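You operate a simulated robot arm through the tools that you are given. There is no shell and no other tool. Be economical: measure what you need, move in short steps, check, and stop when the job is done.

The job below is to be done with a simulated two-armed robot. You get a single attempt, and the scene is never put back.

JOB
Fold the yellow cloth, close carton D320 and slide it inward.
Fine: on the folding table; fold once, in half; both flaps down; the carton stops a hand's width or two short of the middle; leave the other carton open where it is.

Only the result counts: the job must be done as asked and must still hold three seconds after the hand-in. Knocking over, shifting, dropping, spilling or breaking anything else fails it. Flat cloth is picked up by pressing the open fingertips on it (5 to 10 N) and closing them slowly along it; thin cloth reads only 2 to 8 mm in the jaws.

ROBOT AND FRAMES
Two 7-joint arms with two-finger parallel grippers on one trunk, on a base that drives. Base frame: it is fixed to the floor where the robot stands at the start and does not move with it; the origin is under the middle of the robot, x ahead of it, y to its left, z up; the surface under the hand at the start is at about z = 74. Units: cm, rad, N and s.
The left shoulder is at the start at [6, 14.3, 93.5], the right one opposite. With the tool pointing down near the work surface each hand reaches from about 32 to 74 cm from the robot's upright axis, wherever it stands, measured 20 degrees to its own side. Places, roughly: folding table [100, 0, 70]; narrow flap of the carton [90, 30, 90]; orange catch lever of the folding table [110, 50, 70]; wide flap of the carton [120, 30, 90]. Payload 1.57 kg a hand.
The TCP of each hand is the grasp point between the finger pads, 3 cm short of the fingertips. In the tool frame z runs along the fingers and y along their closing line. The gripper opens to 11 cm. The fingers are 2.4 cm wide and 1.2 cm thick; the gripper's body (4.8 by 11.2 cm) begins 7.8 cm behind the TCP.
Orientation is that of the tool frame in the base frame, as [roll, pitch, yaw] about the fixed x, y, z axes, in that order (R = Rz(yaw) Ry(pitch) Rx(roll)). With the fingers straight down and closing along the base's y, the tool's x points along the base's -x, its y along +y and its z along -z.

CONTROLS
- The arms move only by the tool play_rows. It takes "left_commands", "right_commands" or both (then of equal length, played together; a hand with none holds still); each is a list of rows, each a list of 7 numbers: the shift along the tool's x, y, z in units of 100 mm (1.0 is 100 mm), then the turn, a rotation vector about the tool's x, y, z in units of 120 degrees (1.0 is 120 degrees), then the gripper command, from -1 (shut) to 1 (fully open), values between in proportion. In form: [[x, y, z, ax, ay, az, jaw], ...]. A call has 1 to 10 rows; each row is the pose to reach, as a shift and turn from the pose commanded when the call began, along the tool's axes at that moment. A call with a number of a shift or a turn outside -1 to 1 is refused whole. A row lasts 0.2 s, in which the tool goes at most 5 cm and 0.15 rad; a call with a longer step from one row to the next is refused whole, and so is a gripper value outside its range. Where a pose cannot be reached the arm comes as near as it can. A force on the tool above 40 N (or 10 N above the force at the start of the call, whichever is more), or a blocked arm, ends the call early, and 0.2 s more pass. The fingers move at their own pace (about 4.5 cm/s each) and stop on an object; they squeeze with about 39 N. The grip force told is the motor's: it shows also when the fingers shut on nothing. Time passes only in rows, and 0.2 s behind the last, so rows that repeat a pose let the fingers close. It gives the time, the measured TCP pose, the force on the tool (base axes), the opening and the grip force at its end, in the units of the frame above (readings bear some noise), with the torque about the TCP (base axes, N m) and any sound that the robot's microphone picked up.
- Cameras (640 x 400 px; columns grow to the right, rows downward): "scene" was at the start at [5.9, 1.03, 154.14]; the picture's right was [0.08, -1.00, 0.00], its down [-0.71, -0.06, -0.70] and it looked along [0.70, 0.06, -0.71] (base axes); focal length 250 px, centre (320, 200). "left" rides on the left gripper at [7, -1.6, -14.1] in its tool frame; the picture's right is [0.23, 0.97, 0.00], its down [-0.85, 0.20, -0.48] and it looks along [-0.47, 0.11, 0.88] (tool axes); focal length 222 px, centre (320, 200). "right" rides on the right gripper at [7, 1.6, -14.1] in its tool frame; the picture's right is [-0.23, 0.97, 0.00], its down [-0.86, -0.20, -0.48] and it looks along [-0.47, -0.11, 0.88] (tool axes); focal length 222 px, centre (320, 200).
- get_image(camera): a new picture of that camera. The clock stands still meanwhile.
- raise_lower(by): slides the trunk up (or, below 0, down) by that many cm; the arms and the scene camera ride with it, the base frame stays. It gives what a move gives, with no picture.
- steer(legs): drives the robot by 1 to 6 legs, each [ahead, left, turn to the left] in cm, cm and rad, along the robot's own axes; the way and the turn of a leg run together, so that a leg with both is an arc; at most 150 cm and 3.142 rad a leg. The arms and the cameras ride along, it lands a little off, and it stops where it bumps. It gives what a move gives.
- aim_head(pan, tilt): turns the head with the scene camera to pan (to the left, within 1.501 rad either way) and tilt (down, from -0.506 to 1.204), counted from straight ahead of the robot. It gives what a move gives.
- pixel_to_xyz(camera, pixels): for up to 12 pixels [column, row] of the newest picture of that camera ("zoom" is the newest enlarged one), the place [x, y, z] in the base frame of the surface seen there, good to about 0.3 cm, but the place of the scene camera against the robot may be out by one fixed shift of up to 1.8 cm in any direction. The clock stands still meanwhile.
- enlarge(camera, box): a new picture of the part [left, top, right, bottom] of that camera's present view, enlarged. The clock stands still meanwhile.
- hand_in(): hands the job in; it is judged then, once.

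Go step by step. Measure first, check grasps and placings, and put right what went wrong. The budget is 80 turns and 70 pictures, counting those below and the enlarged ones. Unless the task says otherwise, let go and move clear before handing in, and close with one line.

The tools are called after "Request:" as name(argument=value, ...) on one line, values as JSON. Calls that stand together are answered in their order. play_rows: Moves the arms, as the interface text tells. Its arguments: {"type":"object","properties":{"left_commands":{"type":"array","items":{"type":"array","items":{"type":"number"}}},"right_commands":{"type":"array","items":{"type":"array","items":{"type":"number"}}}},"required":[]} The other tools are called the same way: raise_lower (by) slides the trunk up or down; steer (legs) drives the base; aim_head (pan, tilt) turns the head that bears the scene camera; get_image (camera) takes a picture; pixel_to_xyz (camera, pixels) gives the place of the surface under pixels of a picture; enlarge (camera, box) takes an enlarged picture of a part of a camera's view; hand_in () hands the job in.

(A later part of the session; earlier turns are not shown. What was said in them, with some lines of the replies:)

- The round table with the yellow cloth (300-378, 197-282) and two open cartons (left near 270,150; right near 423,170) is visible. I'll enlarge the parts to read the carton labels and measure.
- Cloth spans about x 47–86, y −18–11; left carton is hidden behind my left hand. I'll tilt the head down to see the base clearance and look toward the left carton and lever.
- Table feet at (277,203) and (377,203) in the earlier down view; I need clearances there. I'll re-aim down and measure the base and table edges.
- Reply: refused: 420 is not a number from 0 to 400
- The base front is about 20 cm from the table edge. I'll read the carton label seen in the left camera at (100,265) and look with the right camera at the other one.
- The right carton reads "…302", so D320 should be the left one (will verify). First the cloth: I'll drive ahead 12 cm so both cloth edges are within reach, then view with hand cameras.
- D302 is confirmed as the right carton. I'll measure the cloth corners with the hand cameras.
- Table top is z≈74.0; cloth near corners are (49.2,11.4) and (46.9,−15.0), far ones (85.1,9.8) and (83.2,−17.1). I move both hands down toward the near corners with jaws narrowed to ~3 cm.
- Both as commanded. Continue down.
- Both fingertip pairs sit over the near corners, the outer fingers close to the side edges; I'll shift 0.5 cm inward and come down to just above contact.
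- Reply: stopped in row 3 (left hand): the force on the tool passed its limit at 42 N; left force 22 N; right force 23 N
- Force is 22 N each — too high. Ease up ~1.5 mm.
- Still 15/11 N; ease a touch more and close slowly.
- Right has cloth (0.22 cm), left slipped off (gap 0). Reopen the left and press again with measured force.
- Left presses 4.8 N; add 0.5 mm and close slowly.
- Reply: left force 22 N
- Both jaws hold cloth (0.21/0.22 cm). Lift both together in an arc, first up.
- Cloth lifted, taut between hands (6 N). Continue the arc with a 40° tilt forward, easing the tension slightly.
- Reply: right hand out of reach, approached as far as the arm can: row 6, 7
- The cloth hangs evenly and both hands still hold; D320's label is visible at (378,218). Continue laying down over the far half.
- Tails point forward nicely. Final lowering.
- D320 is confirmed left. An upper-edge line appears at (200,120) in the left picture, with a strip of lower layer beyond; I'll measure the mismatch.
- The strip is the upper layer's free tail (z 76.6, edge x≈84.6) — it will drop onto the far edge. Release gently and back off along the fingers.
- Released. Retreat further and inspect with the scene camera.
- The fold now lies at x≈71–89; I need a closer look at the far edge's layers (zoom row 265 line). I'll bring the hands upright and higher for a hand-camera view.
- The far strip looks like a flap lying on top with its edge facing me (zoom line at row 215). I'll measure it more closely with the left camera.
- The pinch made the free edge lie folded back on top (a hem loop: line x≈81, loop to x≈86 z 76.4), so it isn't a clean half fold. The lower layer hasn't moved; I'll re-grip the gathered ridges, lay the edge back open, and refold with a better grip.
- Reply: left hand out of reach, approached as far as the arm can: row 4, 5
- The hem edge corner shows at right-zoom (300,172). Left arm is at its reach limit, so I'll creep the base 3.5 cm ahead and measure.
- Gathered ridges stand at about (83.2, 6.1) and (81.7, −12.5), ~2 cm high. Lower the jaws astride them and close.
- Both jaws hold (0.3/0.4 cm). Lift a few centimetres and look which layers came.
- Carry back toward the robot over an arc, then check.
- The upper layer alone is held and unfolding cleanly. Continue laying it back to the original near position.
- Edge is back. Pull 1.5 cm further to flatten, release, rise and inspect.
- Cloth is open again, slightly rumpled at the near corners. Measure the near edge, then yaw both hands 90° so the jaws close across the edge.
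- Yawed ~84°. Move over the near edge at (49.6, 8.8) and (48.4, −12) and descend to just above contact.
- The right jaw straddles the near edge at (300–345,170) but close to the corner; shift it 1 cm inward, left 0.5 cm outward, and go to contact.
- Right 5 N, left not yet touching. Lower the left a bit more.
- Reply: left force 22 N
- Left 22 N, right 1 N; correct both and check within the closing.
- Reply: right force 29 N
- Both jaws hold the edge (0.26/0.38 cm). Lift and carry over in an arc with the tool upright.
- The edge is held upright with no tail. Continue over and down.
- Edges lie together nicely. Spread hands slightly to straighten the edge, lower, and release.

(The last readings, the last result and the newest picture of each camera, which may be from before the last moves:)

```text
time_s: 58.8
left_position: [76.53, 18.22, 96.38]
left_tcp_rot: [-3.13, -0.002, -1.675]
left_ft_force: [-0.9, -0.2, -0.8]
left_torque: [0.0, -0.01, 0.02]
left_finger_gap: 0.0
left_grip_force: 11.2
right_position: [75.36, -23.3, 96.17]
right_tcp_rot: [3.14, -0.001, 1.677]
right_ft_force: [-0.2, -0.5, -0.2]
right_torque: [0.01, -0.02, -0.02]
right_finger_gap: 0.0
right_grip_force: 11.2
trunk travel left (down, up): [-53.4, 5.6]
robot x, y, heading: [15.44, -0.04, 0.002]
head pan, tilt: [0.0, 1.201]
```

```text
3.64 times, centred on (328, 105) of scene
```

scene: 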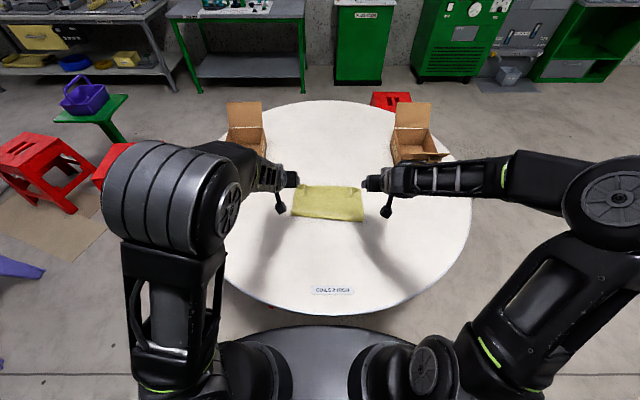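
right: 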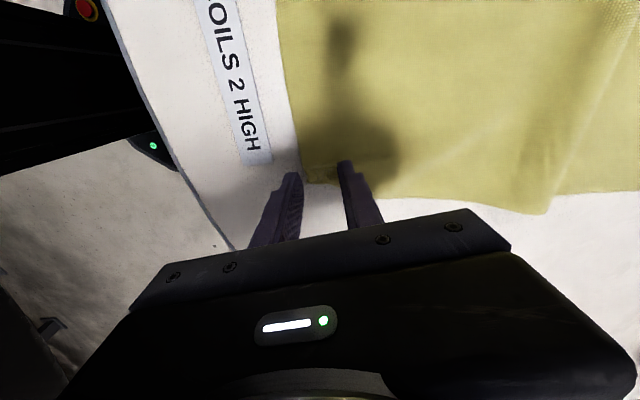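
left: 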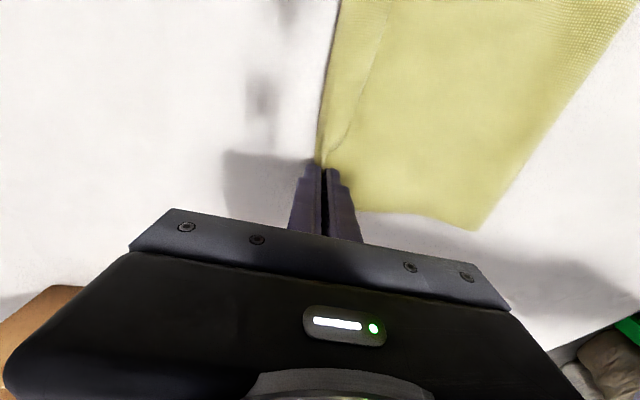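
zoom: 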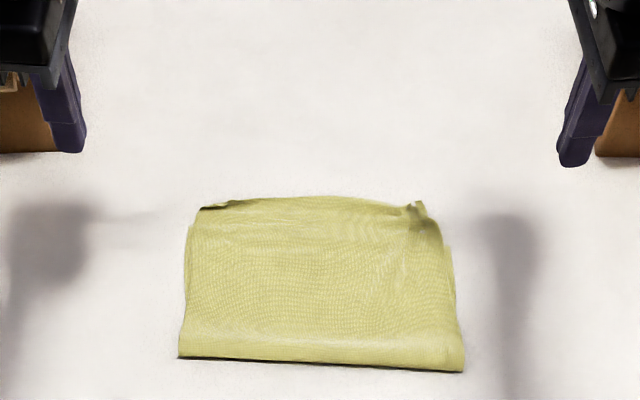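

The cloth is folded in half with edges matching. Quick numerical check, then on to the carton.

Request:
pixel_to_xyz(camera="zoom", pixels=[[185, 350], [455, 365], [205, 210], [320, 203], [415, 210], [320, 355], [190, 240], [450, 260]])

Request:
steer(legs=[[-22, 0, 0]])

Request:
aim_head(pan=0.3, tilt=0.75)

Request:
get_image(camera="scene")

```text
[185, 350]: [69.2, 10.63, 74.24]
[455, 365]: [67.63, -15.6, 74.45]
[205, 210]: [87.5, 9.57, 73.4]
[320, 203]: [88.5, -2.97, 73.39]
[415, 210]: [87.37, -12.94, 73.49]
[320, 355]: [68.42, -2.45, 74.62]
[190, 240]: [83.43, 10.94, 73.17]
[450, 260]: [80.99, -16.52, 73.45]
```

```text
time_s: 60.5
left_position: [54.55, 18.09, 96.48]
left_tcp_rot: [-3.13, 0.0, -1.676]
left_ft_force: [0.4, -0.9, 0.4]
left_torque: [-0.02, -0.02, 0.0]
left_finger_gap: 0.0
left_grip_force: 21.3
right_position: [53.45, -23.25, 96.2]
right_tcp_rot: [3.139, 0.002, 1.677]
right_ft_force: [-0.1, -0.4, 0.6]
right_torque: [0.01, -0.05, -0.01]
right_finger_gap: 0.0
right_grip_force: 21.6
trunk travel left (down, up): [-53.4, 5.6]
robot x, y, heading: [-6.73, -0.01, -0.003]
head pan, tilt: [0.0, 1.201]
```

```text
time_s: 61.4
left_position: [54.67, 18.09, 96.35]
left_tcp_rot: [-3.133, 0.0, -1.677]
left_ft_force: [1.3, -0.4, -0.6]
left_torque: [-0.01, 0.04, -0.04]
left_finger_gap: 0.0
left_grip_force: 21.7
right_position: [53.54, -23.15, 96.07]
right_tcp_rot: [3.138, 0.0, 1.675]
right_ft_force: [-0.3, 1.2, 0.7]
right_torque: [0.0, -0.02, -0.03]
right_finger_gap: 0.0
right_grip_force: 21.4
trunk travel left (down, up): [-53.4, 5.6]
robot x, y, heading: [-7.16, -0.2, 0.002]
head pan, tilt: [0.3, 0.75]
```

```text
21 pictures are left
```

scene: 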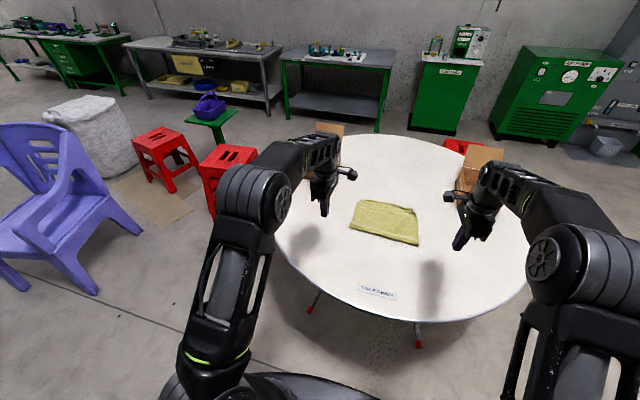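

Cloth done. I measure obstacles on the left side (stools at (225,165), (165,155), handle, chair) for driving round to carton D320.

Request:
pixel_to_xyz(camera="scene", pixels=[[205, 170], [212, 215], [250, 158], [228, 148], [192, 168], [148, 178], [143, 232], [97, 292], [330, 128], [200, 108], [190, 210]])

Request:
steer(legs=[[0, 45, 0]])

Request:
aim_head(pan=-0.25, tilt=0.6)

Request:
get_image(camera="scene")

```text
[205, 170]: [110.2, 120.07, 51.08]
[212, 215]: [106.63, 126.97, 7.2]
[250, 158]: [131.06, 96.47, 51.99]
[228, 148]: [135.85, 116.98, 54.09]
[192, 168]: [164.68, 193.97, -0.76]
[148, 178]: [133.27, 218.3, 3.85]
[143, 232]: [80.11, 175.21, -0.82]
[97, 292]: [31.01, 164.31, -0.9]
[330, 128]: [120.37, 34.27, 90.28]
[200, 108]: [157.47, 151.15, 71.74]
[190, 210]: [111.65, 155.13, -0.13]
```

```text
time_s: 64.1
left_position: [54.81, 63.92, 96.45]
left_tcp_rot: [-3.133, -0.003, -1.677]
left_ft_force: [-0.2, -0.3, 0.3]
left_torque: [0.02, 0.0, -0.01]
left_finger_gap: 0.0
left_grip_force: 21.0
right_position: [53.64, 22.39, 96.09]
right_tcp_rot: [3.14, 0.0, 1.673]
right_ft_force: [0.3, 0.0, 0.5]
right_torque: [-0.05, -0.01, 0.0]
right_finger_gap: 0.02
right_grip_force: 20.8
trunk travel left (down, up): [-53.4, 5.6]
robot x, y, heading: [-6.93, 45.71, -0.007]
head pan, tilt: [0.3, 0.75]
```

```text
time_s: 65.1
left_position: [54.79, 63.84, 96.39]
left_tcp_rot: [-3.133, -0.001, -1.678]
left_ft_force: [-0.4, 0.6, 0.4]
left_torque: [-0.02, 0.03, 0.01]
left_finger_gap: 0.0
left_grip_force: 21.5
right_position: [53.46, 22.38, 95.98]
right_tcp_rot: [3.141, 0.001, 1.674]
right_ft_force: [0.2, -0.7, 0.1]
right_torque: [0.0, 0.02, 0.0]
right_finger_gap: 0.0
right_grip_force: 21.4
trunk travel left (down, up): [-53.4, 5.6]
robot x, y, heading: [-6.16, 45.75, -0.006]
head pan, tilt: [-0.25, 0.6]
```

```text
20 pictures are left
```

scene: 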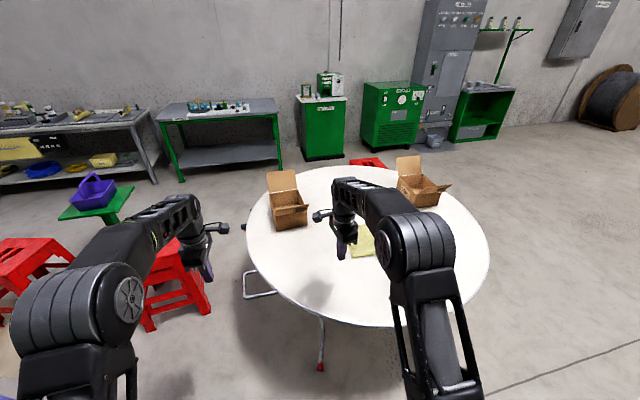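

I can see the carton and a small lever on the rim at (243,227). Enlarge there.

Request:
enlarge(camera="scene", box=[225, 155, 353, 245])

Request:
pixel_to_xyz(camera="zoom", pixels=[[230, 210], [235, 285], [245, 365], [410, 330], [420, 235], [375, 195], [220, 85], [340, 75], [90, 360], [405, 260], [300, 310], [230, 235]])

```text
4.44 times, centred on (289, 200) of scene
```

zoom: 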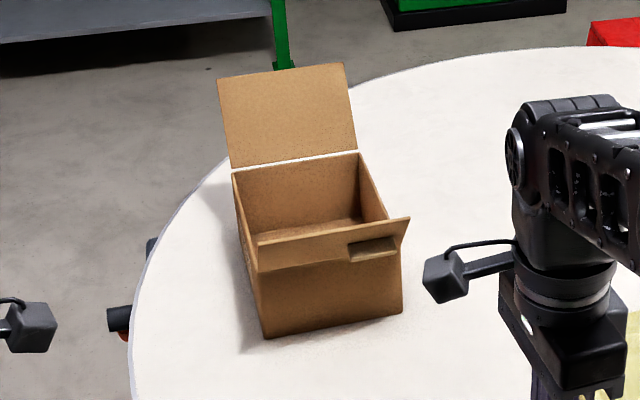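

```text
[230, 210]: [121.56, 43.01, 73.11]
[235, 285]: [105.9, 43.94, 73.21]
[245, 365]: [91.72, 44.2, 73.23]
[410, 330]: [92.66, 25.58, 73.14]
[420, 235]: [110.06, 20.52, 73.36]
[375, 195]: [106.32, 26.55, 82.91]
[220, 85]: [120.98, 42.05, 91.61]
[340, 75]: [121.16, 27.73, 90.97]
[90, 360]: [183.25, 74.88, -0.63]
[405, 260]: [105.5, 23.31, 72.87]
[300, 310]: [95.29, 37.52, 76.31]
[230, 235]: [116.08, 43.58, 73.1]
```

Carton D320: x≈95–115, y≈26–40, narrow flap with a tab block faces me, wide flap at the far side; the lever at zoom (118,320) sticks out of the rim near (110,50). I'll raise the trunk and drive around to the left side at about (78,83) facing the carton.

Request:
raise_lower(by=5)

Request:
steer(legs=[[0, 37.5, 0], [84, 0, 0], [0, 0, -1.1]])

Request:
aim_head(pan=0.1, tilt=0.85)

Request:
get_image(camera="scene")

```text
time_s: 66.0
left_position: [54.86, 63.83, 101.33]
left_tcp_rot: [-3.133, 0.002, -1.675]
left_ft_force: [-0.3, -0.4, -1.0]
left_torque: [-0.01, 0.01, 0.0]
left_finger_gap: 0.0
left_grip_force: 20.6
right_position: [53.51, 22.35, 101.04]
right_tcp_rot: [3.14, 0.0, 1.675]
right_ft_force: [0.9, -1.4, -1.0]
right_torque: [0.0, 0.02, -0.01]
right_finger_gap: 0.01
right_grip_force: 21.2
trunk travel left (down, up): [-58.4, 0.6]
robot x, y, heading: [-6.49, 45.97, -0.001]
head pan, tilt: [-0.25, 0.6]
```

```text
time_s: 75.3
left_position: [121.3, 36.21, 101.46]
left_tcp_rot: [-3.132, 0.0, -2.783]
left_ft_force: [-0.4, 0.0, 0.7]
left_torque: [-0.04, 0.01, 0.0]
left_finger_gap: 0.0
left_grip_force: 21.6
right_position: [83.71, 18.89, 101.1]
right_tcp_rot: [3.14, 0.0, 0.565]
right_ft_force: [0.0, 0.3, 0.0]
right_torque: [-0.01, 0.01, 0.01]
right_finger_gap: 0.01
right_grip_force: 21.2
trunk travel left (down, up): [-58.4, 0.6]
robot x, y, heading: [77.62, 82.9, -1.114]
head pan, tilt: [-0.25, 0.6]
```

```text
time_s: 76.1
left_position: [121.32, 36.28, 101.37]
left_tcp_rot: [-3.133, 0.001, -2.783]
left_ft_force: [-0.1, 0.4, -0.1]
left_torque: [0.02, -0.02, -0.01]
left_finger_gap: 0.0
left_grip_force: 21.2
right_position: [83.72, 18.92, 101.04]
right_tcp_rot: [3.14, 0.001, 0.567]
right_ft_force: [0.0, 0.3, -0.3]
right_torque: [-0.02, 0.0, 0.02]
right_finger_gap: 0.01
right_grip_force: 22.1
trunk travel left (down, up): [-58.4, 0.6]
robot x, y, heading: [77.45, 83.39, -1.109]
head pan, tilt: [0.099, 0.85]
```

```text
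18 pictures are left
```

scene: 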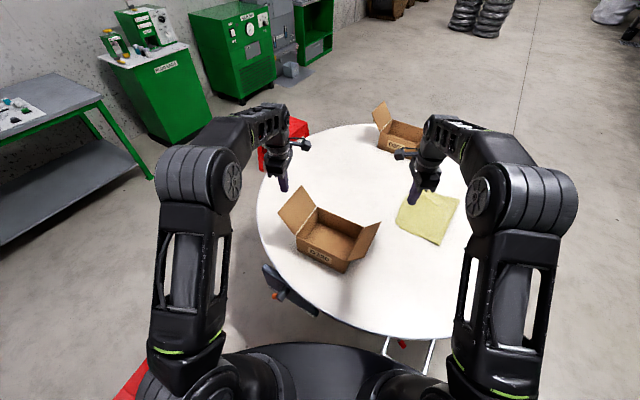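

Great viewpoint: carton at (300–380,185–270), lever at (275,285). Enlarge for details of flaps and the lever.

Request:
enlarge(camera="scene", box=[250, 170, 410, 300])

Request:
pixel_to_xyz(camera="zoom", pixels=[[192, 78], [120, 160], [188, 240], [263, 158], [408, 225], [515, 225], [440, 320], [385, 300], [360, 395], [180, 315], [420, 345], [455, 270]])

```text
3.08 times, centred on (330, 235) of scene
```

zoom: 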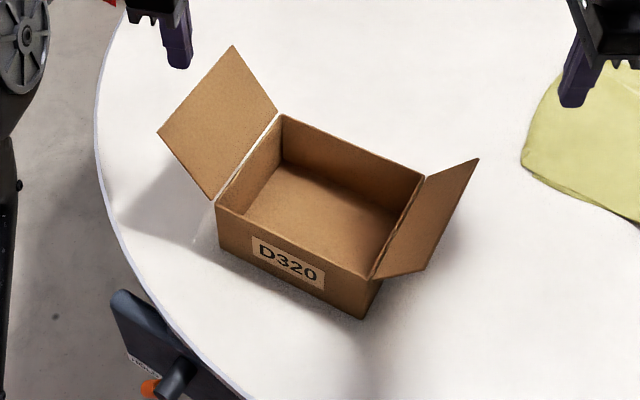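

```text
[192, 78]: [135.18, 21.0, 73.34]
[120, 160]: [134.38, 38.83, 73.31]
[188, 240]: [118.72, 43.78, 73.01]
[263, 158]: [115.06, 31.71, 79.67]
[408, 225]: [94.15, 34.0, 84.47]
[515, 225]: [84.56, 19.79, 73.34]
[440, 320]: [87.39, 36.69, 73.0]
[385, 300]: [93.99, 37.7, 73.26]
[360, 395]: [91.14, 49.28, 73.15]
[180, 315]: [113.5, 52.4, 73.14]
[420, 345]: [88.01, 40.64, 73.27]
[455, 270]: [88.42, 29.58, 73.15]
```

Request:
pixel_to_xyz(camera="zoom", pixels=[[232, 52], [164, 132], [272, 115], [212, 194], [415, 182], [374, 272], [472, 164], [424, 266], [365, 316], [222, 244], [355, 145], [150, 387]])

```text
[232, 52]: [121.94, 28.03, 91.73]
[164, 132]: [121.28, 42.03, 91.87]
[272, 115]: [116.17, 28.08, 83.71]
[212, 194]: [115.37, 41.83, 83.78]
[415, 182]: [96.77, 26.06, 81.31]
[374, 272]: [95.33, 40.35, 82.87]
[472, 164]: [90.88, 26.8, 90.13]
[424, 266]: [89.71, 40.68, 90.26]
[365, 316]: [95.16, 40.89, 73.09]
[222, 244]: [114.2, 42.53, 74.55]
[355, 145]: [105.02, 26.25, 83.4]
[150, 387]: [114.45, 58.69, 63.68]
```

Geometry: hinge lines at x≈115.3 and 95 (z≈84.6), flap tips at (121.2, z 92.7) and (90, z 91.1), lever at (114,59,64) well outside. I'll close both flaps together, hands pushing from outside so forces balance. Position the hands first.

Request:
play_rows(left_commands=[[-0.12, -0.14, 0, 0, 0, 0, -1], [-0.24, -0.271, 0, 0, 0, 0, -1], [-0.24, -0.271, 0.3, 0, 0, 0, -1], [-0.24, -0.271, 0.6, 0, 0, 0, -1], [-0.24, -0.271, 0.99, 0, 0, 0, -1]], right_commands=[[0.19, -0.21, 0, 0, 0, 0, -1], [0.38, -0.43, 0, 0, 0, 0, -1], [0.575, -0.64, 0, 0, 0, 0, -1], [0.77, -0.85, 0, 0, 0, 0, -1], [0.9, -1.0, 0, 0, 0, 0, -1]])

Request:
play_rows(left_commands=[[0, 0, 0, 0, 0, 0, -1], [0, 0, 0, 0, 0, 0, -1], [0, 0, 0, 0, 0, 0, -1], [0, 0, 0, 0, 0, 0, -1]], right_commands=[[0.25, -0.28, 0, 0, 0, 0, -1], [0.25, -0.28, 0.35, 0, 0, 0, -1], [0.25, -0.28, 0.7, 0, 0, 0, -1], [0.25, -0.28, 0.99, 0, 0, 0, -1]])

Request:
enlarge(camera="scene", box=[240, 150, 420, 270])

```text
time_s: 77.3
left_position: [124.53, 34.4, 91.39]
left_tcp_rot: [-3.132, -0.001, -2.785]
left_ft_force: [-0.2, -0.1, 1.1]
left_torque: [0.01, 0.0, 0.01]
left_finger_gap: 0.01
left_grip_force: 21.3
right_position: [86.05, 32.03, 101.01]
right_tcp_rot: [3.139, 0.0, 0.566]
right_ft_force: [0.6, -0.4, 0.3]
right_torque: [-0.01, -0.01, -0.01]
right_finger_gap: 0.0
right_grip_force: 21.3
trunk travel left (down, up): [-58.4, 0.6]
robot x, y, heading: [77.55, 82.99, -1.109]
head pan, tilt: [0.099, 0.85]
```

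```text
time_s: 78.3
left_position: [124.59, 34.41, 91.31]
left_tcp_rot: [-3.132, -0.002, -2.785]
left_ft_force: [0.3, -1.1, -0.2]
left_torque: [-0.01, 0.0, 0.01]
left_finger_gap: 0.01
left_grip_force: 21.3
right_position: [86.58, 35.95, 91.07]
right_tcp_rot: [3.139, -0.002, 0.566]
right_ft_force: [-0.7, -0.5, -0.4]
right_torque: [0.01, 0.03, -0.02]
right_finger_gap: 0.0
right_grip_force: 21.6
trunk travel left (down, up): [-58.4, 0.6]
robot x, y, heading: [77.91, 83.2, -1.112]
head pan, tilt: [0.099, 0.85]
```

```text
3.33 times, centred on (330, 210) of scene
```

zoom: 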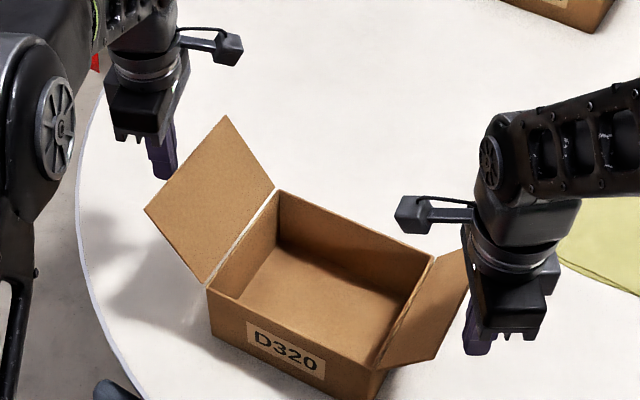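

Both fingers are outside their flaps. Push both flaps up to about vertical.

Request:
play_rows(left_commands=[[0.12, 0.044, -0.03, 0, 0, 0, -1], [0.24, 0.088, -0.06, 0, 0, 0, -1], [0.36, 0.132, -0.1, 0, 0, 0, -1], [0.48, 0.175, -0.13, 0, 0, 0, -1], [0.59, 0.22, -0.16, 0, 0, 0, -1], [0.702, 0.263, -0.19, 0, 0, 0, -1], [0.702, 0.263, -0.19, 0, 0, 0, -1]], right_commands=[[0.1, 0.06, -0.03, 0, 0, 0, -1], [0.19, 0.12, -0.05, 0, 0, 0, -1], [0.29, 0.18, -0.08, 0, 0, 0, -1], [0.38, 0.24, -0.1, 0, 0, 0, -1], [0.48, 0.3, -0.13, 0, 0, 0, -1], [0.574, 0.365, -0.15, 0, 0, 0, -1], [0.574, 0.365, -0.15, 0, 0, 0, -1]])

Request:
enlarge(camera="scene", box=[240, 150, 420, 270])

```text
time_s: 79.9
left_position: [117.1, 34.45, 93.45]
left_tcp_rot: [-3.131, 0.0, -2.784]
left_ft_force: [0.2, -0.3, 0.5]
left_torque: [-0.01, -0.03, 0.02]
left_finger_gap: 0.0
left_grip_force: 21.7
right_position: [93.48, 35.88, 92.58]
right_tcp_rot: [3.141, 0.0, 0.566]
right_ft_force: [-0.7, 0.3, 0.6]
right_torque: [-0.01, 0.0, 0.0]
right_finger_gap: 0.01
right_grip_force: 21.3
trunk travel left (down, up): [-58.4, 0.6]
robot x, y, heading: [77.74, 82.86, -1.111]
head pan, tilt: [0.099, 0.85]
```

```text
3.33 times, centred on (330, 210) of scene
```

zoom: 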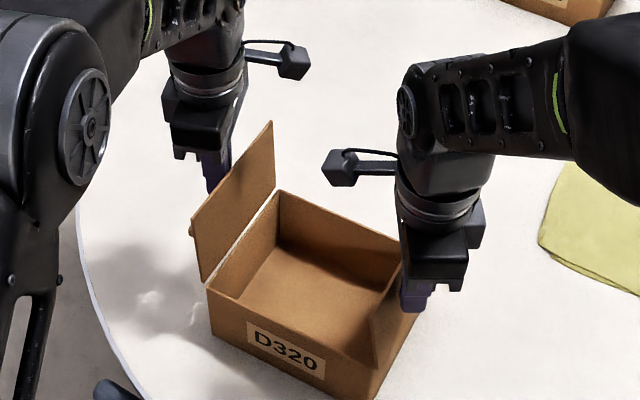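

Flaps are upright. Continue over and down, keeping the hands apart in y so the wrist cameras clear.

Request:
play_rows(left_commands=[[0.175, -0.01, 0.02, 0, 0, 0, -1], [0.349, -0.019, 0.06, 0, 0, 0, -1], [0.494, -0.039, 0.16, 0, 0, 0, -1], [0.613, -0.069, 0.28, 0, 0, 0, -1], [0.658, -0.052, 0.4, 0, 0, 0, -1], [0.678, -0.044, 0.5, 0, 0, 0, -1], [0.688, -0.041, 0.56, 0, 0, 0, -1], [0.688, -0.041, 0.56, 0, 0, 0, -1]], right_commands=[[0.134, 0.032, 0.02, 0, 0, 0, -1], [0.259, 0.058, 0.06, 0, 0, 0, -1], [0.377, 0.079, 0.14, 0, 0, 0, -1], [0.46, 0.079, 0.24, 0, 0, 0, -1], [0.494, 0.1, 0.33, 0, 0, 0, -1], [0.511, 0.111, 0.42, 0, 0, 0, -1], [0.519, 0.117, 0.47, 0, 0, 0, -1], [0.519, 0.117, 0.47, 0, 0, 0, -1]])

Request:
enlarge(camera="scene", box=[240, 150, 420, 270])

```text
time_s: 81.7
left_position: [110.73, 31.57, 87.6]
left_tcp_rot: [-3.132, -0.002, -2.783]
left_ft_force: [-0.6, -0.6, -0.8]
left_torque: [-0.01, 0.0, 0.01]
left_finger_gap: 0.02
left_grip_force: 21.4
right_position: [98.36, 37.56, 87.99]
right_tcp_rot: [3.141, -0.001, 0.565]
right_ft_force: [-0.8, 0.2, 1.5]
right_torque: [0.0, 0.03, 0.0]
right_finger_gap: 0.0
right_grip_force: 20.9
trunk travel left (down, up): [-58.4, 0.6]
robot x, y, heading: [77.88, 82.88, -1.105]
head pan, tilt: [0.099, 0.85]
```

```text
3.33 times, centred on (330, 210) of scene
```

zoom: 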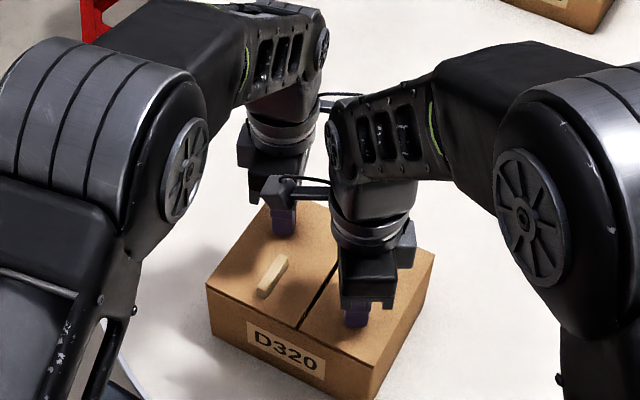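

Both flaps are down. Press lightly to seat them, then lift the right hand away to check they stay.

Request:
play_rows(left_commands=[[0, 0, 0.02, 0, 0, 0, -1], [0, 0, 0.04, 0, 0, 0, -1], [0, 0, 0.04, 0, 0, 0, -1]], right_commands=[[0, 0, 0.02, 0, 0, 0, -1], [0, 0, 0.05, 0, 0, 0, -1], [0, 0, 0.05, 0, 0, 0, -1]])

Request:
play_rows(left_commands=[[0, 0, -0.1, 0, 0, 0, -1], [0, 0, -0.3, 0, 0, 0, -1], [0, 0, -0.6, 0, 0, 0, -1], [-0.3, -0.1, -0.9, 0, 0, 0, -1], [-0.5, -0.2, -0.9, 0, 0, 0, -1]], right_commands=[[0, 0, -0.1, 0, 0, 0, -1], [0, 0, -0.3, 0, 0, 0, -1], [0, 0, -0.6, 0, 0, 0, -1], [-0.3, -0.2, -0.9, 0, 0, 0, -1], [-0.5, -0.4, -0.9, 0, 0, 0, -1]])

Request:
enlarge(camera="scene", box=[200, 110, 440, 310])

```text
time_s: 82.5
left_position: [110.69, 31.56, 87.5]
left_tcp_rot: [-3.129, 0.002, -2.783]
left_ft_force: [-0.6, -0.3, 7.1]
left_torque: [0.05, -0.08, -0.01]
left_finger_gap: 0.02
left_grip_force: 21.4
right_position: [98.44, 37.75, 87.47]
right_tcp_rot: [3.138, 0.0, 0.568]
right_ft_force: [-1.1, -0.6, 4.8]
right_torque: [0.0, 0.08, 0.06]
right_finger_gap: 0.0
right_grip_force: 21.4
trunk travel left (down, up): [-58.4, 0.6]
robot x, y, heading: [77.51, 83.27, -1.115]
head pan, tilt: [0.099, 0.85]
```

```text
time_s: 83.7
left_position: [116.14, 31.49, 96.28]
left_tcp_rot: [-3.133, -0.003, -2.783]
left_ft_force: [-0.4, -0.4, 0.5]
left_torque: [-0.02, 0.02, 0.02]
left_finger_gap: 0.0
left_grip_force: 21.2
right_position: [91.9, 38.31, 96.4]
right_tcp_rot: [3.14, -0.002, 0.567]
right_ft_force: [0.1, 0.6, -0.5]
right_torque: [-0.04, -0.01, -0.02]
right_finger_gap: 0.02
right_grip_force: 20.8
trunk travel left (down, up): [-58.4, 0.6]
robot x, y, heading: [77.81, 83.37, -1.111]
head pan, tilt: [0.099, 0.85]
```

```text
2.00 times, centred on (320, 210) of scene
```

zoom: 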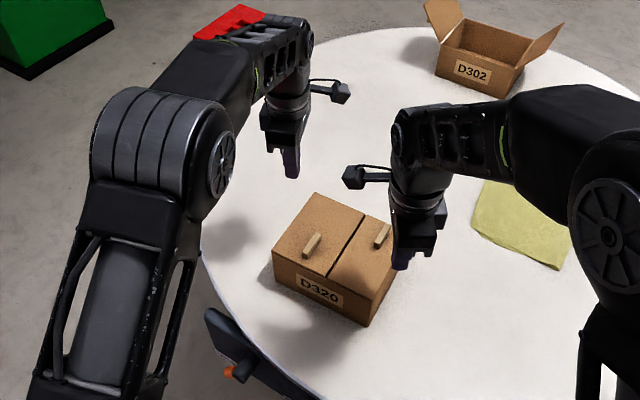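

Both flaps are down and stay. Next: push from the rim side with the left hand, jaw open along x for a straight push. Move the right hand clear and turn the left one.

Request:
play_rows(left_commands=[[0.03, 0.1, 0, 0, 0, -0.065, -0.5], [0.06, 0.2, 0, 0, 0, -0.13, 0], [0.09, 0.3, 0, 0, 0, -0.195, 0.5], [0.12, 0.4, 0, 0, 0, -0.26, 0.9], [0.15, 0.5, 0, 0, 0, -0.325, 0.9], [0.18, 0.6, 0, 0, 0, -0.39, 0.9], [0.21, 0.7, 0, 0, 0, -0.455, 0.9], [0.235, 0.8, 0, 0, 0, -0.52, 0.9], [0.256, 0.9, 0, 0, 0, -0.579, 0.9]], right_commands=[[-0.28, -0.18, -0.17, 0, 0, 0, -1], [-0.56, -0.36, -0.33, 0, 0, 0, -1], [-0.844, -0.537, -0.5, 0, 0, 0, -1], [-0.844, -0.537, -0.5, 0, 0, 0, -1], [-0.844, -0.537, -0.5, 0, 0, 0, -1], [-0.844, -0.537, -0.5, 0, 0, 0, -1], [-0.844, -0.537, -0.5, 0, 0, 0, -1], [-0.844, -0.537, -0.5, 0, 0, 0, -1], [-0.844, -0.537, -0.5, 0, 0, 0, -1]])

```text
time_s: 85.7
left_position: [110.69, 39.18, 96.36]
left_tcp_rot: [-3.137, -0.011, -1.57]
left_ft_force: [0.0, 0.6, 0.6]
left_torque: [0.0, -0.01, 0.03]
left_finger_gap: 10.43
left_grip_force: 0.0
right_position: [81.95, 38.36, 101.42]
right_tcp_rot: [3.14, 0.0, 0.565]
right_ft_force: [-0.7, -0.4, -0.4]
right_torque: [0.0, 0.0, 0.0]
right_finger_gap: 0.01
right_grip_force: 21.4
trunk travel left (down, up): [-58.4, 0.6]
robot x, y, heading: [77.9, 83.21, -1.105]
head pan, tilt: [0.099, 0.85]
```

Request:
play_rows(left_commands=[[-0.37, 0.28, 0, 0, 0, 0, 0.9], [-0.73, 0.57, 0, 0, 0, 0, 0.9], [-0.73, 0.57, 0.3, 0, 0, 0, 0.9], [-0.73, 0.57, 0.6, 0, 0, 0, 0.9], [-0.73, 0.57, 0.8, 0, 0, 0, 0.9], [-0.73, 0.57, 0.8, 0, 0, 0, 0.9]])

Request:
enlarge(camera="scene", box=[220, 150, 412, 270])

Request:
get_image(camera="left")

```text
time_s: 87.1
left_position: [104.88, 46.36, 88.35]
left_tcp_rot: [-3.139, -0.009, -1.571]
left_ft_force: [-0.2, 0.9, -0.5]
left_torque: [-0.01, -0.02, -0.01]
left_finger_gap: 10.44
left_grip_force: 0.0
right_position: [82.06, 38.33, 101.31]
right_tcp_rot: [3.139, 0.002, 0.567]
right_ft_force: [0.2, 0.3, -1.4]
right_torque: [0.01, -0.05, -0.03]
right_finger_gap: 0.03
right_grip_force: 22.0
trunk travel left (down, up): [-58.4, 0.6]
robot x, y, heading: [77.75, 82.83, -1.108]
head pan, tilt: [0.099, 0.85]
```

```text
3.33 times, centred on (316, 210) of scene
```

zoom: 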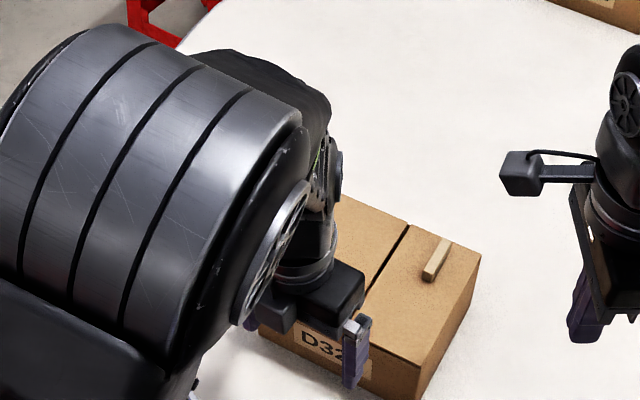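

```text
11 pictures are left
```

left: 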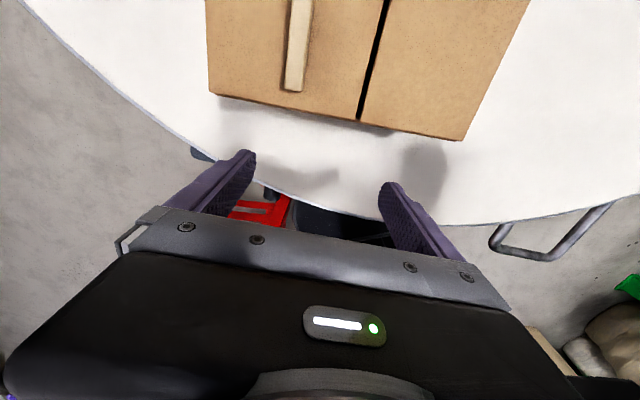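

Measure the carton's rim-side top edge from the accurate hand camera, and the table edge near the fingers.

Request:
pixel_to_xyz(camera="left", pixels=[[213, 90], [455, 135], [350, 115], [255, 105], [300, 150], [190, 150], [440, 210], [295, 80]])

```text
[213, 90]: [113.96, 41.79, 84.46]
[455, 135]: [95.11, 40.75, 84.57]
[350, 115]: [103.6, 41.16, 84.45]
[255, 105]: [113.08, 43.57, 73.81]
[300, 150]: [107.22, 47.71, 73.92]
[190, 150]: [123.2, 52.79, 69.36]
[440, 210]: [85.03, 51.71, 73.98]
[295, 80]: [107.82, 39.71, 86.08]
```

Carton face is at y≈41.3, top z 84.5, x 94.8–114.4. Lower the open hand behind it and begin to push toward −y.

Request:
play_rows(left_commands=[[0, 0, 0.4, 0, 0, 0, 0.9], [0, 0, 0.75, 0, 0, 0, 0.9], [0, 0, 0.9, 0, 0, 0, 0.9], [0.15, 0, 0.9, 0, 0, 0, 0.9], [0.28, 0, 0.9, 0, 0, 0, 0.9], [0.38, 0, 0.9, 0, 0, 0, 0.9], [0.5, 0, 0.9, 0, 0, 0, 0.9], [0.65, 0, 0.9, 0, 0, 0, 0.9], [0.82, 0, 0.9, 0, 0, 0, 0.9], [1.0, 0, 0.9, 0, 0, 0, 0.9]])

Request:
get_image(camera="left")

```text
time_s: 89.3
left_position: [104.9, 36.24, 79.3]
left_tcp_rot: [-3.138, -0.008, -1.572]
left_ft_force: [-0.5, -1.1, -0.4]
left_torque: [0.01, 0.01, -0.04]
left_finger_gap: 10.47
left_grip_force: 0.1
right_position: [81.96, 38.26, 101.36]
right_tcp_rot: [3.139, 0.001, 0.567]
right_ft_force: [-0.3, -0.1, -0.8]
right_torque: [0.03, 0.0, 0.02]
right_finger_gap: 0.0
right_grip_force: 21.0
trunk travel left (down, up): [-58.4, 0.6]
robot x, y, heading: [77.73, 83.02, -1.107]
head pan, tilt: [0.099, 0.85]
```

```text
10 pictures are left
```

left: 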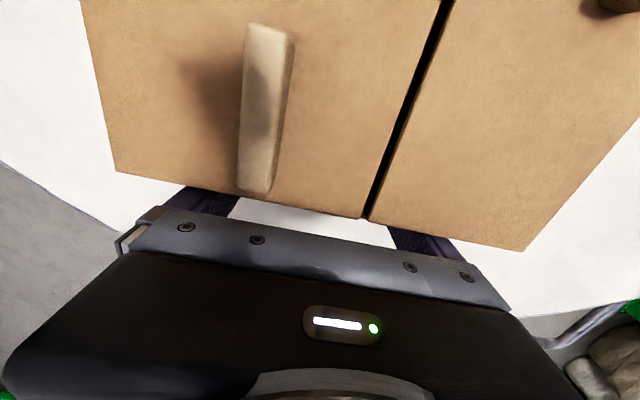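

It slides well. Push 10 cm more, then re-measure.

Request:
play_rows(left_commands=[[0.12, 0, 0, 0, 0, 0, 0.9], [0.28, 0, 0, 0, 0, 0, 0.9], [0.44, 0, 0, 0, 0, 0, 0.9], [0.6, 0, 0, 0, 0, 0, 0.9], [0.76, 0, 0, 0, 0, 0, 0.9], [0.9, 0, 0, 0, 0, 0, 0.9], [1.0, 0, 0, 0, 0, 0, 0.9], [1.0, 0, 0, 0, 0, 0, 0.9]])

Request:
get_image(camera="left")

Request:
pixel_to_xyz(camera="left", pixels=[[125, 168], [515, 242], [310, 206], [100, 50], [560, 180]])

```text
time_s: 91.1
left_position: [104.86, 26.37, 79.44]
left_tcp_rot: [-3.139, -0.008, -1.57]
left_ft_force: [0.6, -0.1, -0.5]
left_torque: [0.03, -0.02, 0.0]
left_finger_gap: 10.46
left_grip_force: 0.0
right_position: [82.03, 38.42, 101.45]
right_tcp_rot: [3.141, 0.002, 0.565]
right_ft_force: [-0.6, 0.2, -0.5]
right_torque: [-0.03, -0.01, 0.03]
right_finger_gap: 0.0
right_grip_force: 21.6
trunk travel left (down, up): [-58.4, 0.6]
robot x, y, heading: [77.83, 82.94, -1.11]
head pan, tilt: [0.099, 0.85]
```

```text
9 pictures are left
```

left: 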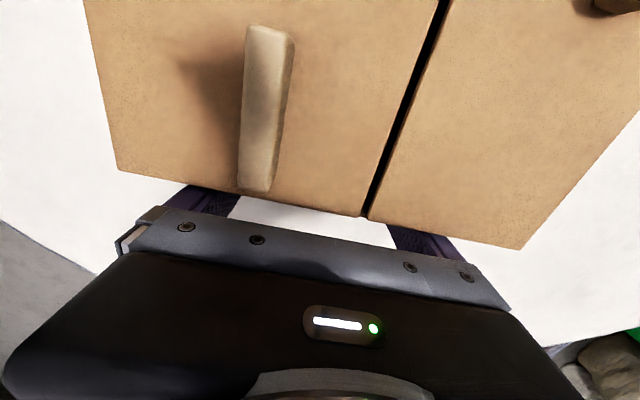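

```text
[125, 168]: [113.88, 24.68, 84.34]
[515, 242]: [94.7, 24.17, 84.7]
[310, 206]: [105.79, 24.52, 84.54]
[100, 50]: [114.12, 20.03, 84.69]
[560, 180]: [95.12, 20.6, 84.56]
```

Carton straight, face y≈25, centre ≈17.5. Push 5 cm more, then back off, rise.

Request:
play_rows(left_commands=[[0.1, 0, 0, 0, 0, 0, 0.9], [0.2, 0, 0, 0, 0, 0, 0.9], [0.32, 0, 0, 0, 0, 0, 0.9], [0.43, 0, 0, 0, 0, 0, 0.9], [0.5, 0, 0, 0, 0, 0, 0.9], [0.5, 0, 0, 0, 0, 0, 0.9], [0.35, 0, 0, 0, 0, 0, 0.9], [0.1, 0, -0.1, 0, 0, 0, 0.9], [-0.1, 0, -0.5, 0, 0, 0, 0.9], [-0.2, 0, -0.95, 0, 0, 0, 0.9]])

Request:
play_rows(left_commands=[[-0.3, -0.1, -0.3, 0, 0, 0, 0.5], [-0.6, -0.2, -0.6, 0, 0, 0, 0], [-0.9, -0.4, -0.8, 0, 0, 0, 0]])

Request:
get_image(camera="scene")

```text
time_s: 93.3
left_position: [104.89, 28.31, 88.82]
left_tcp_rot: [-3.139, -0.008, -1.572]
left_ft_force: [0.0, 0.5, 0.3]
left_torque: [0.01, 0.0, -0.03]
left_finger_gap: 10.44
left_grip_force: 0.0
left hand out of reach, approached as far as the arm can: row 4, 5, 6
right_position: [82.0, 38.42, 101.27]
right_tcp_rot: [3.14, 0.002, 0.565]
right_ft_force: [0.0, 0.7, -0.5]
right_torque: [-0.01, -0.02, 0.02]
right_finger_gap: 0.01
right_grip_force: 21.9
trunk travel left (down, up): [-58.4, 0.6]
robot x, y, heading: [77.6, 83.09, -1.112]
head pan, tilt: [0.099, 0.85]
```

```text
time_s: 94.1
left_position: [109.07, 37.62, 96.71]
left_tcp_rot: [-3.141, -0.011, -1.573]
left_ft_force: [1.2, -0.4, 0.6]
left_torque: [-0.01, 0.02, -0.02]
left_finger_gap: 5.49
left_grip_force: 0.1
right_position: [82.02, 38.35, 101.38]
right_tcp_rot: [3.14, 0.0, 0.567]
right_ft_force: [-0.1, 0.2, -0.6]
right_torque: [-0.04, -0.02, -0.01]
right_finger_gap: 0.03
right_grip_force: 21.5
trunk travel left (down, up): [-58.4, 0.6]
robot x, y, heading: [77.86, 83.16, -1.109]
head pan, tilt: [0.099, 0.85]
```

```text
8 pictures are left
```

scene: 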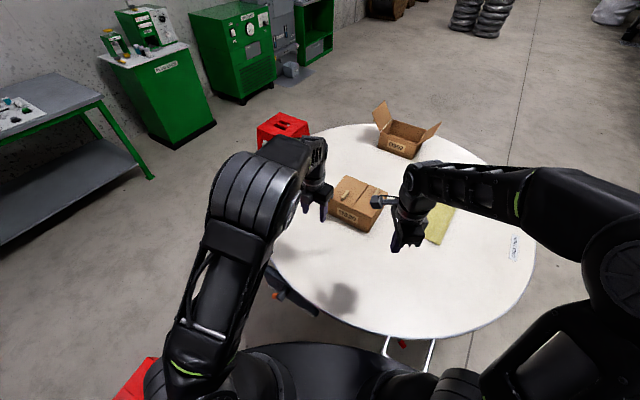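

The arm reached its limit slightly early. Measure the carton and table rim.

Request:
enlarge(camera="scene", box=[290, 110, 482, 230])

Request:
pixel_to_xyz(camera="scene", pixels=[[534, 250], [370, 124], [420, 337], [277, 235], [330, 132], [480, 160], [500, 305], [300, 290]])

```text
3.33 times, centred on (386, 170) of scene
```

zoom: 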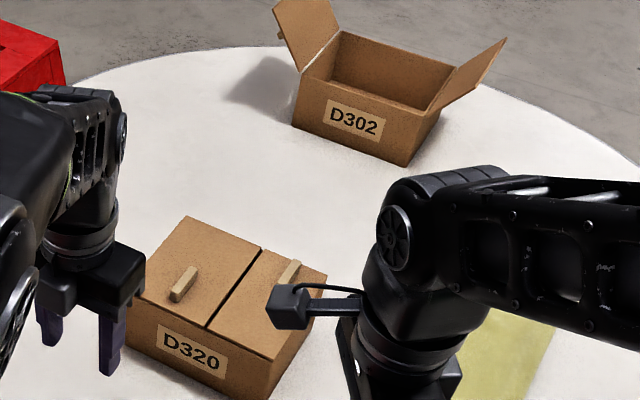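

```text
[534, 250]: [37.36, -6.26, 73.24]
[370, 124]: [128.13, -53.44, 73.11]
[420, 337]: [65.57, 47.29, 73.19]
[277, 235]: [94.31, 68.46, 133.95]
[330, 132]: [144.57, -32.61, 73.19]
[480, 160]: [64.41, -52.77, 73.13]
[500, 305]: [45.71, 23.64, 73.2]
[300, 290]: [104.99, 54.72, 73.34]
```

Request:
pixel_to_xyz(camera="zoom", pixels=[[188, 222], [270, 355], [260, 388], [320, 275], [255, 245], [150, 330], [300, 245], [232, 220]])

```text
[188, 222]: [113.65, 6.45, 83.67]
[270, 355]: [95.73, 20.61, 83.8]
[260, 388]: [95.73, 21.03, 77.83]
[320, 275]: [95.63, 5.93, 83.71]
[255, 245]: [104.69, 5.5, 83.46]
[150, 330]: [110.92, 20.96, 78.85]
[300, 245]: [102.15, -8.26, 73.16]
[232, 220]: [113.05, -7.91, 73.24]
```

Carton spans y≈5.9–21.4, so its face stands ~9 cm and its centre ~17–19 cm from the middle (95,−3.3) — good. Move both hands clear and take a final look at the cloth.

Request:
play_rows(left_commands=[[-0.2, 0, -0.2, 0, 0, 0, 0], [-0.4, 0, -0.4, 0, 0, 0, 0], [-0.6, 0, -0.6, 0, 0, 0, 0]], right_commands=[[0, -0.3, -0.1, 0, 0, 0, -1], [0, -0.6, -0.2, 0, 0, 0, -1], [-0.1, -0.9, -0.3, 0, 0, 0, -1]])

Request:
enlarge(camera="scene", box=[290, 110, 530, 260])

```text
time_s: 94.9
left_position: [108.71, 43.7, 102.88]
left_tcp_rot: [-3.139, -0.012, -1.57]
left_ft_force: [-0.1, -0.4, -0.2]
left_torque: [-0.03, -0.02, 0.01]
left_finger_gap: 5.5
left_grip_force: 0.1
right_position: [76.2, 45.58, 104.46]
right_tcp_rot: [3.137, -0.001, 0.566]
right_ft_force: [-0.8, -0.4, 0.5]
right_torque: [-0.03, -0.04, -0.01]
right_finger_gap: 0.0
right_grip_force: 21.5
trunk travel left (down, up): [-58.4, 0.6]
robot x, y, heading: [77.66, 83.17, -1.11]
head pan, tilt: [0.099, 0.85]
```

```text
2.67 times, centred on (410, 185) of scene
```

zoom: 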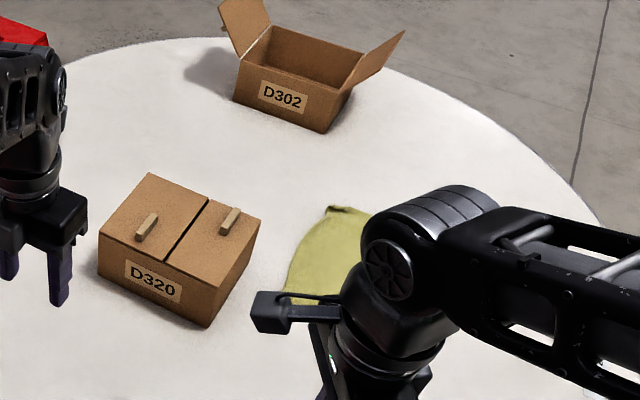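

D320 is closed and in place, the cloth lies folded clear of it, D302 stands open and untouched, and both hands are clear. Handing in.

Request:
hand_in()

```text
The job is handed in.
```

The yellow cloth is folded once in half on the table. Carton D320 has both flaps down and has been slid in, with its near face about 9 cm short of the middle. D302 is still open where it was, and I have handed the job in.
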